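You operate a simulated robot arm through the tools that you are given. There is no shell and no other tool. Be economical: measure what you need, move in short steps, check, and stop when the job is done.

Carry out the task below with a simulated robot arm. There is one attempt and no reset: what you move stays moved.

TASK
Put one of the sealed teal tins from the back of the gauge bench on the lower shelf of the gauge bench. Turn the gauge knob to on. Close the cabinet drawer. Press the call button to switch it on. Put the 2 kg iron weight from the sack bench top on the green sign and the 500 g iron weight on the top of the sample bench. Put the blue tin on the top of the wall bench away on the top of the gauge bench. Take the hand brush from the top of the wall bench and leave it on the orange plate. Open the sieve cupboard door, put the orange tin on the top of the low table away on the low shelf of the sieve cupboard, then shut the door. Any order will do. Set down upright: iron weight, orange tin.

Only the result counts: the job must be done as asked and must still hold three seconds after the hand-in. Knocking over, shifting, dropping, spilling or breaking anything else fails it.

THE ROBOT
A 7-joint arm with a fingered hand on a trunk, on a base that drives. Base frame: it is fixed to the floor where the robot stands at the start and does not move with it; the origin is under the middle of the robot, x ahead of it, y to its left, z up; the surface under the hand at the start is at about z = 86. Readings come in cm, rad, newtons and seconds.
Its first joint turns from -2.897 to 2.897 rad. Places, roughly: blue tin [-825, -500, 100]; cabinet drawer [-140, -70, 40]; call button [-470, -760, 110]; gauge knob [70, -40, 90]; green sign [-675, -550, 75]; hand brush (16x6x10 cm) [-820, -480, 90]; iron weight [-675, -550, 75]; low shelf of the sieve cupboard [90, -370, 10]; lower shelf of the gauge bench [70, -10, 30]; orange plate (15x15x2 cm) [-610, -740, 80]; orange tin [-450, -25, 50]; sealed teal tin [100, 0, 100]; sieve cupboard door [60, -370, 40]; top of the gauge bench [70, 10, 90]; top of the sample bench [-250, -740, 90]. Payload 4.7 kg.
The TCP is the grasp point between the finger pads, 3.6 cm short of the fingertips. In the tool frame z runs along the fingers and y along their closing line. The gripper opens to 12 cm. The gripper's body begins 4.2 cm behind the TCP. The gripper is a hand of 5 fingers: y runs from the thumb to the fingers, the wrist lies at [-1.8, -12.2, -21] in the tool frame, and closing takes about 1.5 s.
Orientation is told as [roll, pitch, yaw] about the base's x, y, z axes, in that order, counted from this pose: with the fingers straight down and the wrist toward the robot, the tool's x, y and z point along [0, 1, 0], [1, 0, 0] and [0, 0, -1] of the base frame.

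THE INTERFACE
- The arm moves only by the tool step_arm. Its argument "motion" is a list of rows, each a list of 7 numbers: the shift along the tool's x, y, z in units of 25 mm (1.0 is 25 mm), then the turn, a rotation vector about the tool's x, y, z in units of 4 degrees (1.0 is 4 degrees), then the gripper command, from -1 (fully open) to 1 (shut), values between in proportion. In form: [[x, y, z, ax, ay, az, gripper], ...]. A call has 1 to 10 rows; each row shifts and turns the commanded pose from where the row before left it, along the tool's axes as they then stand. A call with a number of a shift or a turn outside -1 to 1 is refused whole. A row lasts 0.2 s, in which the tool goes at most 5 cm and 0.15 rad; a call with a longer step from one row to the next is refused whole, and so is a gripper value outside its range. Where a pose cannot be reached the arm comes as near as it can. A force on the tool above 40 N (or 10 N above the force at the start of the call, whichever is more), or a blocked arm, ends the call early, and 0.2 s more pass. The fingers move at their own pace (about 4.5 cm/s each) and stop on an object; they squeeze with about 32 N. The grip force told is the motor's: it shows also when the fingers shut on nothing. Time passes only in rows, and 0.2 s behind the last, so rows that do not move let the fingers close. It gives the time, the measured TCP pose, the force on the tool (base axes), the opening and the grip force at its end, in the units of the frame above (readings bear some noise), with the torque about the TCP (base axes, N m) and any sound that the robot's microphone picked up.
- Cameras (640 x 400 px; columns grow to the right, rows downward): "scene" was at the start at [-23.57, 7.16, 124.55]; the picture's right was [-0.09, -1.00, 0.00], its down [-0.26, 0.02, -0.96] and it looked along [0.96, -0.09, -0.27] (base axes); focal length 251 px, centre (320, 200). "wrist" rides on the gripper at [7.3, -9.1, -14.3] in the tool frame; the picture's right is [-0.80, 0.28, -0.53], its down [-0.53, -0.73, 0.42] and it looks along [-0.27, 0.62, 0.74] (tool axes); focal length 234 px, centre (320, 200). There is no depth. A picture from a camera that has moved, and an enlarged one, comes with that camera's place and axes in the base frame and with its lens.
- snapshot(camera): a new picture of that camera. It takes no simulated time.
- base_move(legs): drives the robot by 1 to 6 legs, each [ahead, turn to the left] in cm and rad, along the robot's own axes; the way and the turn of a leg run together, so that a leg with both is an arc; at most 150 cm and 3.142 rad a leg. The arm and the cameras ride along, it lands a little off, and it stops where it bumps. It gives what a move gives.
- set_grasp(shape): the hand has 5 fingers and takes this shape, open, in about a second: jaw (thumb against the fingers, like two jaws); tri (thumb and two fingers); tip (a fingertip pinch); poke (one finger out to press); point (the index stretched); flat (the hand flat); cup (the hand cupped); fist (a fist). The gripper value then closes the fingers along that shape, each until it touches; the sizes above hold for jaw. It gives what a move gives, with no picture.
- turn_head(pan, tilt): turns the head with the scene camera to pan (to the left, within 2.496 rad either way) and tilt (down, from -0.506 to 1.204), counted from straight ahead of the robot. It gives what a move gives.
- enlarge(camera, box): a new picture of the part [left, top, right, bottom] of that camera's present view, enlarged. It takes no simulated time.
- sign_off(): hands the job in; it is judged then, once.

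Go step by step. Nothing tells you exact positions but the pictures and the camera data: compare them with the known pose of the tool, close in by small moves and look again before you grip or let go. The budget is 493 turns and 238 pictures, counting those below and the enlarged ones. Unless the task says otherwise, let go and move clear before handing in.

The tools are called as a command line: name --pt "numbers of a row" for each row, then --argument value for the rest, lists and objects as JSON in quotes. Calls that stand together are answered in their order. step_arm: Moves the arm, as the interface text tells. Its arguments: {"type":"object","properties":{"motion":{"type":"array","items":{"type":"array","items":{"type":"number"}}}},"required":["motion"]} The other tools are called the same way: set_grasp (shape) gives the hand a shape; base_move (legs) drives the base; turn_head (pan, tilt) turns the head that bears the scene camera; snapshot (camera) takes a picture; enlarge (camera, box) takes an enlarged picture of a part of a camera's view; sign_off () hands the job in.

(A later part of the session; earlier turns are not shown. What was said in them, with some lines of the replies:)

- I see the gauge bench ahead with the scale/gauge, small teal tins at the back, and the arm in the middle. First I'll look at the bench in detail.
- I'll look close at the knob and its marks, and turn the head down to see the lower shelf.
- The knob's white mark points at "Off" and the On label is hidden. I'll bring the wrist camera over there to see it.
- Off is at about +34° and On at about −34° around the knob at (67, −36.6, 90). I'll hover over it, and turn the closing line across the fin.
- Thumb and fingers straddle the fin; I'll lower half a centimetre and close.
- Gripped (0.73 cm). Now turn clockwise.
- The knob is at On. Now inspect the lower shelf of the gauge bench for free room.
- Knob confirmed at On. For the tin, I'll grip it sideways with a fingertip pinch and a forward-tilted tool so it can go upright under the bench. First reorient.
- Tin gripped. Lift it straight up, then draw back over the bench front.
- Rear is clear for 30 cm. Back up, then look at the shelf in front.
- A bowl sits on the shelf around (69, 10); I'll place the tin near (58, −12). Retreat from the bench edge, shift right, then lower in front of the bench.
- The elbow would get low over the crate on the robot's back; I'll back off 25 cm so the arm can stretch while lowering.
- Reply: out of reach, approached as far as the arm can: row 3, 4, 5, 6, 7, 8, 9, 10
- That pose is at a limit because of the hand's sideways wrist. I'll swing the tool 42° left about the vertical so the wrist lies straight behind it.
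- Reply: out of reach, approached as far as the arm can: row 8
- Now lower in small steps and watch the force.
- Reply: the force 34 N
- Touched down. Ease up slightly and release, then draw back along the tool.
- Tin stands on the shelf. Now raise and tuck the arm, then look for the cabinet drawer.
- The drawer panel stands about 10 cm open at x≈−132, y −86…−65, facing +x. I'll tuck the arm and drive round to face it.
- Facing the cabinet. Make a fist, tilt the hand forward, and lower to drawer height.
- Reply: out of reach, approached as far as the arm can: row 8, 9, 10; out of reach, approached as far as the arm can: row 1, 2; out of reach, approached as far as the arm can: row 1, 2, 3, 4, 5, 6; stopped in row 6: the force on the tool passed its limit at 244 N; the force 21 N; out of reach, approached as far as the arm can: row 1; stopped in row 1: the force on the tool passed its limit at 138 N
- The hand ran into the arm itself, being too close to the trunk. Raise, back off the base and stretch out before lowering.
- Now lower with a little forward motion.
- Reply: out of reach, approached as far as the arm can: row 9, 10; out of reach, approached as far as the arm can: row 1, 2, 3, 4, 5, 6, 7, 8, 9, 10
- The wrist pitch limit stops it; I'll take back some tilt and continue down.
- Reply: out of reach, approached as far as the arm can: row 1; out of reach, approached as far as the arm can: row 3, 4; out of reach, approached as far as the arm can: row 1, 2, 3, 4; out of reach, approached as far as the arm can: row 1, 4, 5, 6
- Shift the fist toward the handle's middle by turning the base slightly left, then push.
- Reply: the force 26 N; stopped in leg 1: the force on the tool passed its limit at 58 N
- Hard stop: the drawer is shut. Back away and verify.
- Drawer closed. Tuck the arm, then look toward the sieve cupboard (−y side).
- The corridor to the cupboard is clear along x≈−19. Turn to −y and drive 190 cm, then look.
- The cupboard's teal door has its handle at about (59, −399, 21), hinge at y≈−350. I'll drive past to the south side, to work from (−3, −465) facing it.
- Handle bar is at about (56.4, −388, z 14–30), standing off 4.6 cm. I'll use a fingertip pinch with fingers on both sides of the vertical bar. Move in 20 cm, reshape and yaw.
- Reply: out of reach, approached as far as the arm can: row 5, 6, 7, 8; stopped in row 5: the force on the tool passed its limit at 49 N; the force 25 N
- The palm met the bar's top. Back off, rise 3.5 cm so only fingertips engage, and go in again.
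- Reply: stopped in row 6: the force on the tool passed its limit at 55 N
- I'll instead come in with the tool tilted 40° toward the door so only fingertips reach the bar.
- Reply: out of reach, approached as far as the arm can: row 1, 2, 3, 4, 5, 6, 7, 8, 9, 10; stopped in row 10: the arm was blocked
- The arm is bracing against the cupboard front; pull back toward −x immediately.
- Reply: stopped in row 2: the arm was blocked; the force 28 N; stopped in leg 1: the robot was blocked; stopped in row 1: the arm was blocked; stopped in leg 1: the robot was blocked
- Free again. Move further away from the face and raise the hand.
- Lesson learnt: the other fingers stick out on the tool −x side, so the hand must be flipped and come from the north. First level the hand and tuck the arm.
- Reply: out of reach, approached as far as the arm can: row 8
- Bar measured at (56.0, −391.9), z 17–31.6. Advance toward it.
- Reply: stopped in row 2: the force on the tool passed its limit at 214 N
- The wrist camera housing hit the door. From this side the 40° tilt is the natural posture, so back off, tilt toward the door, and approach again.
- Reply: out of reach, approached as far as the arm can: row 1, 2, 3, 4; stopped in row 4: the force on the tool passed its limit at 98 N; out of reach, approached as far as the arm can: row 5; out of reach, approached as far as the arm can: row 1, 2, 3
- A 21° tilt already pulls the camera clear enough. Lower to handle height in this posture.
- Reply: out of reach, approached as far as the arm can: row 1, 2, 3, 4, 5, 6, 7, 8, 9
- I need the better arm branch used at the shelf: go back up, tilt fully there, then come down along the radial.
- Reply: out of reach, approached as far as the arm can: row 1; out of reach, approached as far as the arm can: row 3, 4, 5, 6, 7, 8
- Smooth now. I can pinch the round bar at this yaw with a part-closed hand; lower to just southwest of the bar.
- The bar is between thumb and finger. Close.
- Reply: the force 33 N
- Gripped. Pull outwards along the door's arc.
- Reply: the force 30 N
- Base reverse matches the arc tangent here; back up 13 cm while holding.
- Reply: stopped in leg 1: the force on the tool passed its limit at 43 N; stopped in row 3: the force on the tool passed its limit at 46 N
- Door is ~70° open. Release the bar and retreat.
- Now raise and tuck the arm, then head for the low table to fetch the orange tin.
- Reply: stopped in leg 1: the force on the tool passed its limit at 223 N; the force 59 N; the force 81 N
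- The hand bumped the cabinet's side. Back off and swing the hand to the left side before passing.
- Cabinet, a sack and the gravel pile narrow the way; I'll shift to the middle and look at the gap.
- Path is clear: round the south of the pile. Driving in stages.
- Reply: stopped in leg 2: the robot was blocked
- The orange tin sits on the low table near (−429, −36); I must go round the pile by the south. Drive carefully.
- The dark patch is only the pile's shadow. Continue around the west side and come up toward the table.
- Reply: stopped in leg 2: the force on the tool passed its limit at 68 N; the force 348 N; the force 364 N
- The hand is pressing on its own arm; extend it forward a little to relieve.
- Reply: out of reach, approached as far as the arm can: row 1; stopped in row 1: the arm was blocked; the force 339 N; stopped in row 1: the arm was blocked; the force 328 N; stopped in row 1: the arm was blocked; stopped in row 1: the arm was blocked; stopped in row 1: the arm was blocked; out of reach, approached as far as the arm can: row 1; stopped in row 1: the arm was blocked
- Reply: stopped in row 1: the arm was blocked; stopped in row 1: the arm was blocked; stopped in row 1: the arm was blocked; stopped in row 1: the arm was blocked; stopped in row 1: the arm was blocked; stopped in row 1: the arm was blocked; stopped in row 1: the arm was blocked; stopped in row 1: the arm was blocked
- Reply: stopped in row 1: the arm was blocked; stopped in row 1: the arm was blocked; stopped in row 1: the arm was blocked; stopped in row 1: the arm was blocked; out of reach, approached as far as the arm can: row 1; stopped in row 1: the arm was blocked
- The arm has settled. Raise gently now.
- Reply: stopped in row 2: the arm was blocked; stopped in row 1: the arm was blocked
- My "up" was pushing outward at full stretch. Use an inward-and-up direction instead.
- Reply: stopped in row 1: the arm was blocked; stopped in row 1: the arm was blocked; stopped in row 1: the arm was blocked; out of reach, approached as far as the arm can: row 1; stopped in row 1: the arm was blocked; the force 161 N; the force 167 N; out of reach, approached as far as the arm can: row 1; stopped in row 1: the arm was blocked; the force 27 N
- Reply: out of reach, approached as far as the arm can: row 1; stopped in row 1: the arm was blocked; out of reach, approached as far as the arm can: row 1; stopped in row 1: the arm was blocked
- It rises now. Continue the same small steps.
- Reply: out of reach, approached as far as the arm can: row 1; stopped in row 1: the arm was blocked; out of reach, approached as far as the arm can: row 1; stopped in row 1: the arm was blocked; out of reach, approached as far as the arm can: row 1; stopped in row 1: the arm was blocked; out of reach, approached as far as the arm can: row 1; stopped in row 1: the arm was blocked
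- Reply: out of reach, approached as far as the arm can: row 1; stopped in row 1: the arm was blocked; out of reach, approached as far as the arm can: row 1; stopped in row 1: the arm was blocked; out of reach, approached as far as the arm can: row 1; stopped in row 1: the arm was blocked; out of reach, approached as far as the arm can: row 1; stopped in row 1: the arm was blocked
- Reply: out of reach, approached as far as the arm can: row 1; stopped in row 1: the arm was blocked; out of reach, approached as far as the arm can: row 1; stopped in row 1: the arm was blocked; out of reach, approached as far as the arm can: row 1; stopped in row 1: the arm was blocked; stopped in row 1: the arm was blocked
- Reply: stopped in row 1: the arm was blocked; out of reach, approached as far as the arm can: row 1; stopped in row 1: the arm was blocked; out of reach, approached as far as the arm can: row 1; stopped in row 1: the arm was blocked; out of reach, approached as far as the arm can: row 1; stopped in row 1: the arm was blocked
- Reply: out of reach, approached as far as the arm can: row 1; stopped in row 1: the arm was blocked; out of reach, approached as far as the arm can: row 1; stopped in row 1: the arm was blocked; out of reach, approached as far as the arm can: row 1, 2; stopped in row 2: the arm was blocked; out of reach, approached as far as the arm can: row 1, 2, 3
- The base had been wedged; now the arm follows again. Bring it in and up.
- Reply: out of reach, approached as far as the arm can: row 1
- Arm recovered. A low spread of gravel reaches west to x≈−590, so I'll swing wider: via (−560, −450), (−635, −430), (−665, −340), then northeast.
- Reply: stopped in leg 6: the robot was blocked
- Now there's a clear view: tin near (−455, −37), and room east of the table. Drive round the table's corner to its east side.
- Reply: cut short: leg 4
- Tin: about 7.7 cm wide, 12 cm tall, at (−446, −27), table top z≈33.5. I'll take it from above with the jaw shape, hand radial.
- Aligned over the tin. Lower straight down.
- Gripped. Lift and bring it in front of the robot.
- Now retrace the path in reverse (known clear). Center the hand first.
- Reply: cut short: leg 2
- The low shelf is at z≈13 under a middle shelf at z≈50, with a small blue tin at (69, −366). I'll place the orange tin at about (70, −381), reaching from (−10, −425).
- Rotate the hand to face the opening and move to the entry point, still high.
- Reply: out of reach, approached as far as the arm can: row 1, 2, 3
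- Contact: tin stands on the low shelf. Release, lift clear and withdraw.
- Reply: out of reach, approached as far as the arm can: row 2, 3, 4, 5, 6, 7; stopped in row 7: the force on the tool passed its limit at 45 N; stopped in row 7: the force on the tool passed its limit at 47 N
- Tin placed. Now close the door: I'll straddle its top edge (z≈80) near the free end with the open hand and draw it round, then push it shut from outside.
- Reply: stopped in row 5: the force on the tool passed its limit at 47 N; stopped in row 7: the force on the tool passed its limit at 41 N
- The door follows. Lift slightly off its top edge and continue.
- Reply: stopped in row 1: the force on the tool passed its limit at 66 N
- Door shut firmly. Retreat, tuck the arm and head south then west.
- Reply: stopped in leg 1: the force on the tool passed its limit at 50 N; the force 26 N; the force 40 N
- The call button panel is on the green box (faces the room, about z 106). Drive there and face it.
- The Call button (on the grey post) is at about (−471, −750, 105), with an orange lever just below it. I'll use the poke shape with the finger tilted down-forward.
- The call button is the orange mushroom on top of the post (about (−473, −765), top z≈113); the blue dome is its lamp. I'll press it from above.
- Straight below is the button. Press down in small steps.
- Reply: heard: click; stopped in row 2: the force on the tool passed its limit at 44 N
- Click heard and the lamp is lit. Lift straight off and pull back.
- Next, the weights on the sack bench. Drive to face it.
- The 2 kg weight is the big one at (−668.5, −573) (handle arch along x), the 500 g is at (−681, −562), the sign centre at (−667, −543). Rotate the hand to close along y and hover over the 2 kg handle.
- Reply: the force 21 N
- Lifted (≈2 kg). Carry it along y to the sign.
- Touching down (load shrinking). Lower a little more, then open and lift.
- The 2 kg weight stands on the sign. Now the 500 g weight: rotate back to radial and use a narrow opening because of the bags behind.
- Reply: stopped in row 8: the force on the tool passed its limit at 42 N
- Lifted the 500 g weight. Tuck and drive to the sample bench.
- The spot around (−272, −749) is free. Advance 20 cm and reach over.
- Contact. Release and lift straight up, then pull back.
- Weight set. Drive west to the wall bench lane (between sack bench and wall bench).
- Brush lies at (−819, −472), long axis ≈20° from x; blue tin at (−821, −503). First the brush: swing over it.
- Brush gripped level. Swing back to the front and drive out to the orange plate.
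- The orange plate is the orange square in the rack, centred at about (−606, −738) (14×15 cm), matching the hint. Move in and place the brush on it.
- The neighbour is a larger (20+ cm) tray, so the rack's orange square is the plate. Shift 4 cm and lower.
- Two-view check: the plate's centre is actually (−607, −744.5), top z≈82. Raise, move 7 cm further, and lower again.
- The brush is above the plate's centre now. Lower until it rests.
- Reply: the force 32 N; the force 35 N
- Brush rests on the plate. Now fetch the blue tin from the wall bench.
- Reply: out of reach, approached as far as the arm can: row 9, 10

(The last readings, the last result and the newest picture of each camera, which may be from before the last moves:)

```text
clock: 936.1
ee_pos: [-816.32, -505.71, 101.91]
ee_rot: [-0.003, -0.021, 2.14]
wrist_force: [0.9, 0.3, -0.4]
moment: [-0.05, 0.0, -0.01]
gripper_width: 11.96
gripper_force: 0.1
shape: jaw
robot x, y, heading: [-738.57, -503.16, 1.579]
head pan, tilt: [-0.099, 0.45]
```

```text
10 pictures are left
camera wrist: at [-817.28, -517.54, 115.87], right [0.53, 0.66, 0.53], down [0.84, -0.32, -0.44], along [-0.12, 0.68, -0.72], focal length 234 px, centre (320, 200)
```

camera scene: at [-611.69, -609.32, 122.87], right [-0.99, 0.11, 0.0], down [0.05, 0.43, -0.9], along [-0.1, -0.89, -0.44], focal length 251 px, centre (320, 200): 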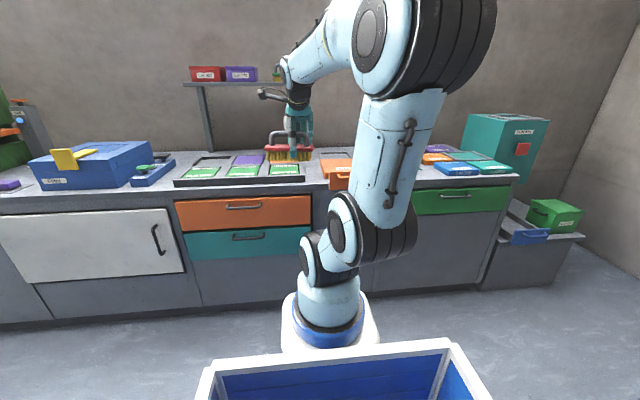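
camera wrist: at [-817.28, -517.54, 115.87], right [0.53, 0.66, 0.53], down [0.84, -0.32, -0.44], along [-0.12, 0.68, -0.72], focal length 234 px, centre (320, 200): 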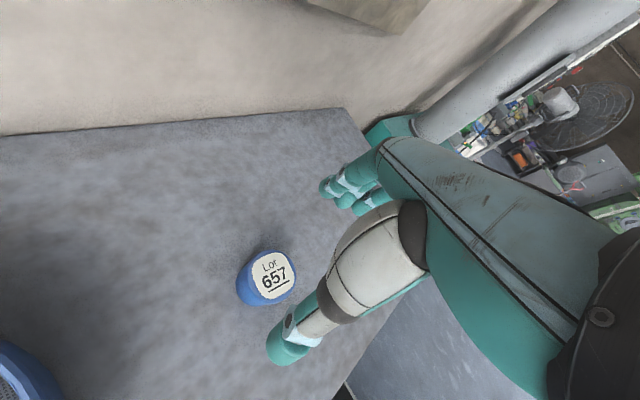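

Aligned. Lower and grip.

step_arm --pt "0 0 0.9 0 0 0 -1" --pt "0 0 0.9 0 0 0 -1" --pt "0 0 0.9 0 0 0 -1" --pt "0 0 0.9 0 0 0 -1" --pt "0 0 0.9 0 0 0 -1" --pt "0 0 0.9 0 0 0 -1" --pt "0 0 0.3 0 0 0 -1" --pt "0 0 0 0 0 0 -1"

step_arm --pt "0 0 0 0 0 0 1" --pt "0 0 0 0 0 0 1" --pt "0 0 0 0 0 0 1" --pt "0 0 0 0 0 0 1" --pt "0 0 0 0 0 0 1" --pt "0 0 0 0 0 0 1"

step_arm --pt "0 0 -0.5 0 0 0 1" --pt "0 0 -0.8 0 0 0 1" --pt "0 0 -0.9 0 0 0 1" --pt "0 0 -0.9 0 0 0 1" --pt "0 0 -0.9 0 0 0 1" --pt "0 0 -0.9 0 0 0 1" --pt "0 0 -0.9 0 0 0 1" --pt "0 0 -0.9 0 0 0 1"

```text
clock: 937.7
ee_pos: [-816.56, -505.57, 89.42]
ee_rot: [0.017, -0.028, 2.141]
wrist_force: [1.1, 0.3, 9.2]
moment: [0.21, -0.03, 0.05]
gripper_width: 11.95
gripper_force: 0.2
shape: jaw
robot x, y, heading: [-738.79, -503.13, 1.576]
head pan, tilt: [-0.099, 0.45]
stopped in row 7: the force on the tool passed its limit at 46 N (the readings are from after the stop); the commanded pose is now the measured one
```

```text
clock: 938.8
ee_pos: [-816.61, -505.74, 89.79]
ee_rot: [0.024, -0.03, 2.143]
wrist_force: [1.6, -0.5, 6.9]
moment: [0.09, 0.13, 0.0]
gripper_width: 5.12
gripper_force: 32.2
shape: jaw
robot x, y, heading: [-738.89, -503.35, 1.58]
head pan, tilt: [-0.099, 0.45]
stopped in row 5: the force on the tool passed its limit at 41 N (the readings are from after the stop); the commanded pose is now the measured one
```

```text
clock: 940.6
ee_pos: [-816.1, -505.74, 106.26]
ee_rot: [0.022, -0.028, 2.141]
wrist_force: [-0.5, 0.5, -1.9]
moment: [0.0, -0.04, 0.0]
gripper_width: 5.08
gripper_force: 31.6
shape: jaw
robot x, y, heading: [-738.69, -503.33, 1.579]
head pan, tilt: [-0.099, 0.45]
```

Blue tin gripped. Swing to the front.

step_arm --pt "-1 0.18 0 0 0 0 1" --pt "-1 0.18 0 0 0 0 1" --pt "-1 0.18 0 0 0 0 1" --pt "-1 0.18 0 0 0 0 1" --pt "-1 0.18 0 0 0 0 1" --pt "-1 0.18 0 0 0 0 1" --pt "-1 0.18 0 0 0 0 1" --pt "-1 0.18 0 0 0 0 1" --pt "-1 0.18 0 0 0 0 1" --pt "-1 0.18 0 0 0 0 1"

step_arm --pt "-1 0.18 0 0 0 0 1" --pt "-1 0.18 0 0 0 0 1" --pt "-1 0.18 0 0 0 0 1" --pt "-1 0.18 0 0 0 0 1" --pt "-1 0.18 0 0 0 0 1" --pt "-1 0.18 0 0 0 0 1" --pt "-1 0.18 0 0 0 0 1" --pt "-1 0.18 0 0 0 0 1" --pt "-1 0.18 0 0 0 0 1" --pt "-1 0.18 0 0 0 0 1"

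step_arm --pt "-1 0.3 0 0 0 0.8 1" --pt "-1 0.3 0 0 0 0.8 1" --pt "-1 0.3 0 0 0 0.8 1" --pt "-1 0.3 0 0 0 0.8 1" --pt "-1 0.3 0 0 0 0.8 1" --pt "-1 0.3 0 0 0 0.8 1" --pt "-1 0.3 0 0 0 0.8 1" --pt "-1 0.3 0 0 0 0.8 1" --pt "-1 0.3 0 0 0 0.8 1" --pt "-1 0.3 0 0 0 0.8 1"

step_arm --pt "-1 0.3 0 0 0 0 1" --pt "-1 0.3 0 0 0 0 1" --pt "-0.8 0.3 0 0 0 0 1" --pt "-0.8 0.3 0 0 0 0 1"

```text
clock: 942.8
ee_pos: [-797.46, -488.62, 105.9]
ee_rot: [0.021, -0.029, 2.141]
wrist_force: [-0.4, -0.4, -3.1]
moment: [0.02, 0.0, 0.0]
gripper_width: 5.07
gripper_force: 32.3
shape: jaw
robot x, y, heading: [-738.88, -503.11, 1.579]
head pan, tilt: [-0.099, 0.45]
```

```text
clock: 945.0
ee_pos: [-778.76, -471.22, 105.43]
ee_rot: [0.02, -0.028, 2.141]
wrist_force: [0.1, -0.4, -1.2]
moment: [0.0, -0.04, 0.02]
gripper_width: 5.06
gripper_force: 31.3
shape: jaw
robot x, y, heading: [-738.86, -503.28, 1.577]
head pan, tilt: [-0.099, 0.45]
```

```text
clock: 947.2
ee_pos: [-757.65, -456.37, 105.02]
ee_rot: [0.033, -0.011, 1.583]
wrist_force: [0.0, -0.1, -2.2]
moment: [-0.02, 0.02, 0.0]
gripper_width: 5.06
gripper_force: 32.1
shape: jaw
robot x, y, heading: [-738.19, -503.12, 1.575]
head pan, tilt: [-0.099, 0.45]
```

```text
clock: 948.2
ee_pos: [-748.72, -453.34, 104.74]
ee_rot: [0.033, -0.013, 1.584]
wrist_force: [-0.3, -0.1, -1.7]
moment: [0.0, -0.01, -0.02]
gripper_width: 5.03
gripper_force: 31.9
shape: jaw
robot x, y, heading: [-738.61, -503.03, 1.583]
head pan, tilt: [-0.099, 0.45]
```

Drive back: out of the lane, east along y≈−630, then north up the corridor.

base_move --legs '[[-66, 0], [-66, 0], [0, -1.57], [145, 0], [145, 0], [145, 0]]'

base_move --legs '[[145, 0], [145, 0]]'

```text
clock: 979.4
ee_pos: [-252.05, -622.86, 104.74]
ee_rot: [0.033, -0.013, 0.003]
wrist_force: [-0.3, -0.2, -2.1]
moment: [0.0, -0.01, 0.0]
gripper_width: 5.05
gripper_force: 31.9
shape: jaw
robot x, y, heading: [-302.29, -632.56, 0.0]
head pan, tilt: [-0.099, 0.45]
```

```text
clock: 993.3
ee_pos: [36.1, -619.91, 104.86]
ee_rot: [0.034, -0.011, 0.021]
wrist_force: [0.7, -0.3, -2.6]
moment: [0.02, 0.0, 0.02]
gripper_width: 5.01
gripper_force: 32.1
shape: jaw
robot x, y, heading: [-13.99, -630.56, 0.01]
head pan, tilt: [-0.099, 0.45]
```

base_move --legs '[[0, 1.561], [150, 0], [130, 0]]'

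base_move --legs '[[150, 0], [90, 0]]'

```text
clock: 1010.7
ee_pos: [-28.4, -299.46, 104.69]
ee_rot: [0.035, -0.012, 1.591]
wrist_force: [-0.4, 0.4, -2.1]
moment: [-0.01, -0.03, 0.03]
gripper_width: 4.98
gripper_force: 32.4
shape: jaw
robot x, y, heading: [-17.81, -349.41, 1.581]
head pan, tilt: [-0.099, 0.45]
```

```text
clock: 1022.5
ee_pos: [-30.59, -59.51, 104.72]
ee_rot: [0.034, -0.013, 1.59]
wrist_force: [-0.1, 0.0, -1.0]
moment: [-0.01, -0.03, -0.01]
gripper_width: 4.99
gripper_force: 31.8
shape: jaw
robot x, y, heading: [-19.88, -109.76, 1.582]
head pan, tilt: [-0.099, 0.45]
```

base_move --legs '[[110, 0], [0, -1.581], [18, 0]]'

turn_head --pan -0.05 --tilt 0.4

snapshot --camera "wrist"

```text
clock: 1033.1
ee_pos: [46.25, 10.31, 104.8]
ee_rot: [0.034, -0.012, 0.002]
wrist_force: [0.3, 0.5, -1.9]
moment: [-0.03, 0.01, 0.01]
gripper_width: 4.99
gripper_force: 32.2
shape: jaw
robot x, y, heading: [-3.69, 0.59, -0.003]
head pan, tilt: [-0.099, 0.45]
```

```text
clock: 1033.7
ee_pos: [46.3, 10.38, 104.71]
ee_rot: [0.033, -0.011, 0.002]
wrist_force: [0.0, 0.1, -1.4]
moment: [0.0, 0.02, -0.03]
gripper_width: 4.98
gripper_force: 32.4
shape: jaw
robot x, y, heading: [-3.8, 0.65, -0.002]
head pan, tilt: [-0.051, 0.4]
```

```text
9 pictures are left
camera wrist: at [36.95, 17.19, 119.1], right [0.27, -0.82, 0.5], down [-0.73, -0.52, -0.45], along [0.63, -0.24, -0.74], focal length 234 px, centre (320, 200)
```

wrist: 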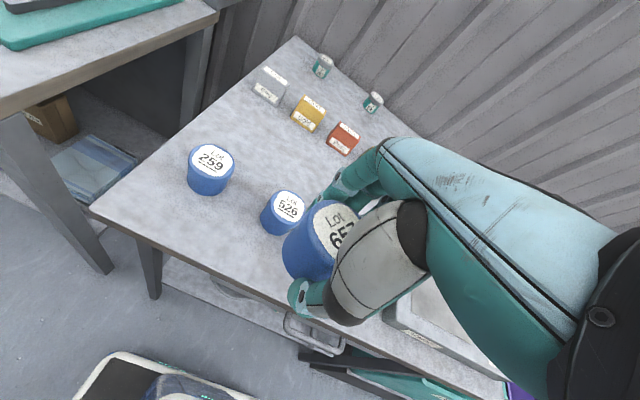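

step_arm --pt "-0.47 0.96 0 0 0 0 1" --pt "-0.47 0.96 0 0 0 0 1" --pt "-0.47 0.96 0 0 0 0 1" --pt "-0.47 0.96 0 0 0 0 1" --pt "-0.47 0.96 0 0 0 0 1" --pt "-0.47 0.96 0 0 0 0 1" --pt "-0.47 0.96 0 0 0 0 1" --pt "-0.47 0.96 0 0 0 0 1" --pt "-0.47 0.96 0 0 0 0 1"

snapshot --camera "wrist"

```text
clock: 1035.7
ee_pos: [67.92, -0.2, 104.68]
ee_rot: [0.033, -0.013, 0.001]
wrist_force: [0.9, 0.8, 0.1]
moment: [-0.03, 0.03, -0.01]
gripper_width: 4.99
gripper_force: 31.7
shape: jaw
robot x, y, heading: [-3.39, 0.54, -0.004]
head pan, tilt: [-0.051, 0.4]
```

```text
8 pictures are left
camera wrist: at [58.52, 6.66, 118.99], right [0.27, -0.82, 0.5], down [-0.73, -0.52, -0.45], along [0.63, -0.24, -0.74], focal length 234 px, centre (320, 200)
```

wrist: 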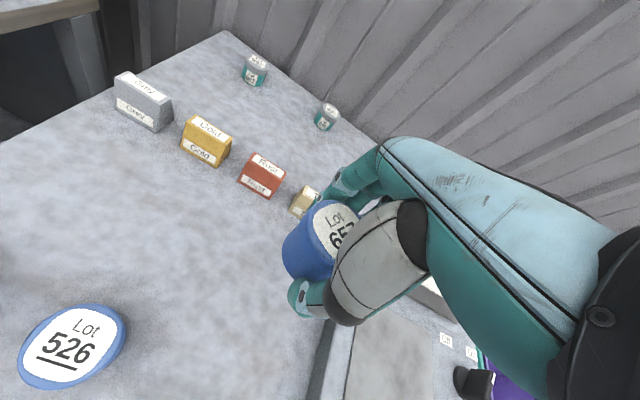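

step_arm --pt "0.2 0 0.9 0 0 0 1" --pt "0.2 0 0.9 0 0 0 1" --pt "0 0 0.9 0 0 0 1" --pt "0 0 0.8 0 0 0 1"

step_arm --pt "0 0 0.25 0 0 0 1" --pt "0 0 0.25 0 0 0 1"

step_arm --pt "0 0 0.2 0 0 0 1"

step_arm --pt "0 0 0.2 0 0 0 1"

step_arm --pt "0 0 0.2 0 0 0 1"

```text
clock: 1036.7
ee_pos: [67.88, 1.17, 95.99]
ee_rot: [0.033, -0.013, 0.001]
wrist_force: [-0.4, 0.1, -0.9]
moment: [0.0, 0.02, 0.01]
gripper_width: 5.01
gripper_force: 32.1
shape: jaw
robot x, y, heading: [-3.5, 0.62, 0.001]
head pan, tilt: [-0.051, 0.4]
```

```text
clock: 1037.3
ee_pos: [67.94, 1.09, 94.74]
ee_rot: [0.032, -0.012, 0.002]
wrist_force: [0.7, -0.2, -1.6]
moment: [0.02, 0.0, -0.06]
gripper_width: 4.99
gripper_force: 32.0
shape: jaw
robot x, y, heading: [-3.89, 0.94, -0.001]
head pan, tilt: [-0.051, 0.4]
```

```text
clock: 1037.7
ee_pos: [68.05, 1.17, 94.27]
ee_rot: [0.034, -0.011, 0.001]
wrist_force: [-0.7, 0.1, -2.8]
moment: [-0.01, -0.01, 0.0]
gripper_width: 4.97
gripper_force: 32.4
shape: jaw
robot x, y, heading: [-3.61, 0.67, -0.004]
head pan, tilt: [-0.051, 0.4]
```

```text
clock: 1038.1
ee_pos: [68.09, 1.11, 93.76]
ee_rot: [0.031, -0.012, 0.002]
wrist_force: [0.9, 0.4, -1.2]
moment: [-0.05, -0.01, -0.01]
gripper_width: 5.0
gripper_force: 32.0
shape: jaw
robot x, y, heading: [-3.65, 0.71, -0.002]
head pan, tilt: [-0.051, 0.4]
```

```text
clock: 1038.5
ee_pos: [68.09, 1.14, 93.19]
ee_rot: [0.036, -0.012, 0.003]
wrist_force: [0.3, -0.3, -1.9]
moment: [0.01, -0.01, -0.02]
gripper_width: 4.97
gripper_force: 31.7
shape: jaw
robot x, y, heading: [-3.58, 1.06, -0.003]
head pan, tilt: [-0.051, 0.4]
```

step_arm --pt "0 0 0.2 0 0 0 1"

step_arm --pt "0 0 0.2 0 0 0 1"

step_arm --pt "0 0 0.2 0 0 0 1"

step_arm --pt "0 0 0.2 0 0 0 1"

```text
clock: 1038.9
ee_pos: [68.12, 1.25, 92.58]
ee_rot: [0.035, -0.013, 0.002]
wrist_force: [0.2, -0.1, -1.5]
moment: [0.0, 0.05, -0.01]
gripper_width: 4.98
gripper_force: 32.3
shape: jaw
robot x, y, heading: [-3.72, 0.96, -0.001]
head pan, tilt: [-0.051, 0.4]
```

```text
clock: 1039.3
ee_pos: [68.06, 1.19, 92.22]
ee_rot: [0.032, -0.013, 0.001]
wrist_force: [0.5, 0.3, -2.5]
moment: [0.01, 0.0, 0.0]
gripper_width: 4.99
gripper_force: 32.3
shape: jaw
robot x, y, heading: [-3.31, 0.78, -0.002]
head pan, tilt: [-0.051, 0.4]
```

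```text
clock: 1039.7
ee_pos: [68.15, 1.23, 91.72]
ee_rot: [0.034, -0.014, 0.002]
wrist_force: [0.3, -0.6, -1.3]
moment: [0.04, 0.0, 0.03]
gripper_width: 4.97
gripper_force: 32.1
shape: jaw
robot x, y, heading: [-3.55, 1.07, -0.009]
head pan, tilt: [-0.051, 0.4]
```

```text
clock: 1040.1
ee_pos: [68.0, 1.22, 91.19]
ee_rot: [0.035, -0.013, 0.002]
wrist_force: [0.5, 0.6, -2.2]
moment: [-0.03, -0.02, 0.0]
gripper_width: 4.98
gripper_force: 32.1
shape: jaw
robot x, y, heading: [-3.84, 0.66, 0.0]
head pan, tilt: [-0.051, 0.4]
```

step_arm --pt "0 0 0.15 0 0 0 1"

step_arm --pt "0 0 0.15 0 0 0 1"

snapshot --camera "wrist"

```text
clock: 1040.5
ee_pos: [68.23, 1.28, 90.79]
ee_rot: [0.034, -0.011, 0.003]
wrist_force: [0.1, 0.3, -1.6]
moment: [0.01, 0.0, -0.02]
gripper_width: 5.02
gripper_force: 31.5
shape: jaw
robot x, y, heading: [-3.83, 1.03, 0.001]
head pan, tilt: [-0.051, 0.4]
```

```text
clock: 1040.9
ee_pos: [68.1, 1.25, 90.33]
ee_rot: [0.033, -0.012, 0.002]
wrist_force: [0.5, -0.1, -1.0]
moment: [0.0, 0.0, 0.02]
gripper_width: 4.97
gripper_force: 31.9
shape: jaw
robot x, y, heading: [-3.48, 0.94, -0.003]
head pan, tilt: [-0.051, 0.4]
```

```text
7 pictures are left
camera wrist: at [58.77, 8.12, 104.82], right [0.27, -0.82, 0.5], down [-0.73, -0.52, -0.45], along [0.63, -0.24, -0.74], focal length 234 px, centre (320, 200)
```

wrist: 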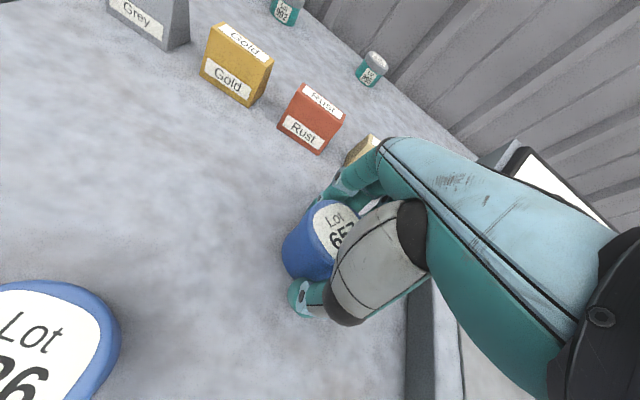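

step_arm --pt "0 0 0.15 0 0 0 1"

step_arm --pt "0 0 0.12 0 0 0 1"

step_arm --pt "0 0 0.12 0 0 0 1"

step_arm --pt "0 0 0.12 0 0 0 1"

```text
clock: 1041.3
ee_pos: [68.16, 1.22, 90.12]
ee_rot: [0.033, -0.012, 0.001]
wrist_force: [-0.1, 0.4, -1.4]
moment: [0.01, -0.04, 0.01]
gripper_width: 5.01
gripper_force: 32.0
shape: jaw
robot x, y, heading: [-3.22, 0.79, -0.0]
head pan, tilt: [-0.051, 0.4]
```

```text
clock: 1041.7
ee_pos: [68.19, 1.28, 89.95]
ee_rot: [0.033, -0.014, 0.002]
wrist_force: [-1.6, -0.3, 5.3]
moment: [0.03, -0.17, -0.02]
gripper_width: 4.99
gripper_force: 31.9
shape: jaw
robot x, y, heading: [-3.85, 0.75, 0.002]
head pan, tilt: [-0.051, 0.4]
```

```text
clock: 1042.1
ee_pos: [68.12, 1.24, 89.72]
ee_rot: [0.033, -0.018, 0.001]
wrist_force: [-3.1, -0.6, 17.0]
moment: [0.03, -0.43, 0.0]
gripper_width: 5.02
gripper_force: 31.7
shape: jaw
robot x, y, heading: [-3.61, 0.82, -0.006]
head pan, tilt: [-0.051, 0.4]
```

```text
clock: 1042.6
ee_pos: [68.47, 1.28, 89.81]
ee_rot: [0.033, -0.025, 0.003]
wrist_force: [-0.5, -0.9, 6.8]
moment: [0.05, -0.18, 0.02]
gripper_width: 5.01
gripper_force: 32.1
shape: jaw
robot x, y, heading: [-3.67, 0.7, -0.001]
head pan, tilt: [-0.051, 0.4]
stopped in row 1: the force on the tool passed its limit at 42 N (the readings are from after the stop); the commanded pose is now the measured one
```

Contact. Release, lift clear, and check.

step_arm --pt "0 0 0 0 0 0 0" --pt "0 0 0 0 0 0 -0.7" --pt "0 0 0 0 0 0 -0.7" --pt "0 0 0 0 0 0 -0.7" --pt "0 0 0 0 0 0 -0.7" --pt "0 0 -0.6 0 0 0 -0.7" --pt "0 0 -0.9 0 0 0 -0.7" --pt "0 0 -0.9 0 0 0 -0.7" --pt "0 0 -0.9 0 0 0 -0.7" --pt "0 0 -0.9 0 0 0 -0.7"

step_arm --pt "0 -0.6 -1 0 0 0 -1" --pt "0 -0.6 -1 0 0 0 -1" --pt "0 -0.6 -1 0 0 0 -1" --pt "0 -0.6 -1 0 0 0 -1" --pt "0 -0.6 -0.5 0 0 0 -1"

snapshot --camera "wrist"

turn_head --pan -0.1 --tilt 0.6

snapshot --camera "scene"

```text
clock: 1044.8
ee_pos: [68.14, 1.03, 99.98]
ee_rot: [0.033, -0.02, 0.002]
wrist_force: [1.3, 0.1, 0.2]
moment: [0.01, 0.01, 0.01]
gripper_width: 10.19
gripper_force: 0.2
shape: jaw
robot x, y, heading: [-3.75, 0.96, -0.007]
head pan, tilt: [-0.051, 0.4]
```

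```text
clock: 1046.0
ee_pos: [60.34, 0.51, 111.03]
ee_rot: [0.034, -0.022, 0.002]
wrist_force: [0.5, -0.5, -0.2]
moment: [0.0, 0.01, -0.01]
gripper_width: 12.0
gripper_force: 0.0
shape: jaw
robot x, y, heading: [-3.42, 0.67, -0.007]
head pan, tilt: [-0.051, 0.4]
```

```text
6 pictures are left
camera wrist: at [50.84, 7.4, 125.35], right [0.27, -0.82, 0.5], down [-0.72, -0.52, -0.46], along [0.64, -0.24, -0.73], focal length 234 px, centre (320, 200)
```

wrist: 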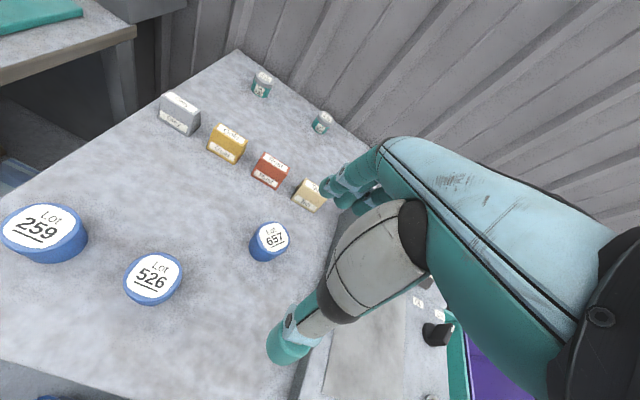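

```text
clock: 1046.8
ee_pos: [60.22, 0.56, 111.14]
ee_rot: [0.032, -0.02, 0.002]
wrist_force: [0.5, 0.3, -0.3]
moment: [-0.01, 0.0, 0.0]
gripper_width: 11.98
gripper_force: 0.1
shape: jaw
robot x, y, heading: [-3.47, 0.65, -0.002]
head pan, tilt: [-0.099, 0.6]
```

```text
5 pictures are left
camera scene: at [-27.78, 7.98, 121.52], right [-0.1, -0.99, 0.0], down [-0.56, 0.06, -0.83], along [0.82, -0.08, -0.56], focal length 251 px, centre (320, 200)
```

scene: 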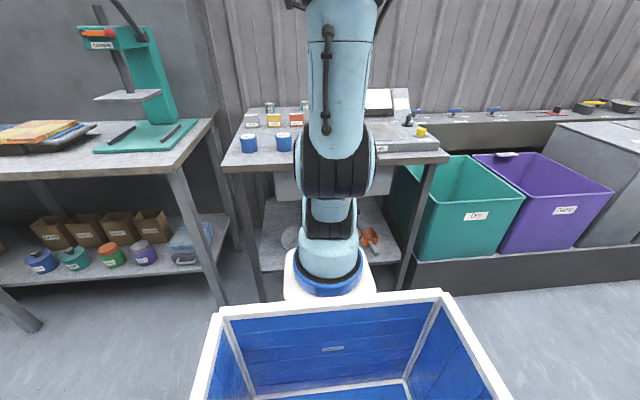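

All placed. One last check of the cabinet drawer from here.

turn_head --pan -2.45 --tilt 0.5

snapshot --camera "scene"

```text
clock: 1048.9
ee_pos: [60.22, 0.67, 111.02]
ee_rot: [0.034, -0.021, 0.0]
wrist_force: [0.8, -0.1, -0.2]
moment: [0.01, 0.0, -0.01]
gripper_width: 11.96
gripper_force: 0.0
shape: jaw
robot x, y, heading: [-3.52, 0.76, -0.007]
head pan, tilt: [-2.45, 0.499]
```

```text
4 pictures are left
camera scene: at [-43.59, 3.07, 122.42], right [-0.64, 0.77, 0.0], down [0.37, 0.3, -0.88], along [-0.68, -0.56, -0.48], focal length 251 px, centre (320, 200)
```

scene: 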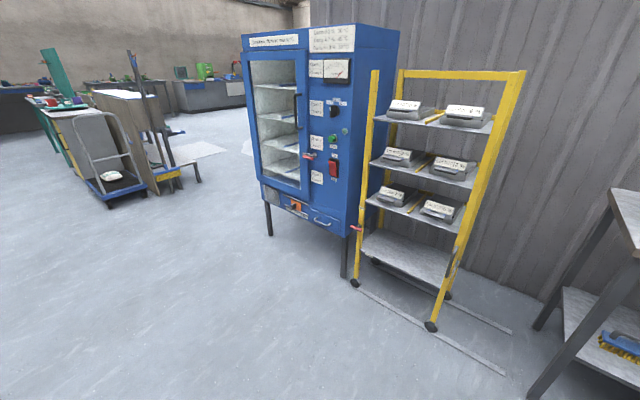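

The drawer is shut and the cabinet stands where it did, so I'm handing the job in.

sign_off

```text
The job is handed in.
```

I completed every part of the job and handed it in; I don't have the verdict.

- **Knocks along the way:** on the way round I bumped the drawer cabinet, the sieve cupboard and a wooden bench, and the base got stuck on the gravel pile. I saw nothing shifted or knocked over in the later pictures. I didn't look again at the bench, the gravel pile or the counter.
- **Orange plate:** I took it to be the orange square in the filter rack. It matched the given place and size better than the larger orange "Reject" tray next to it.
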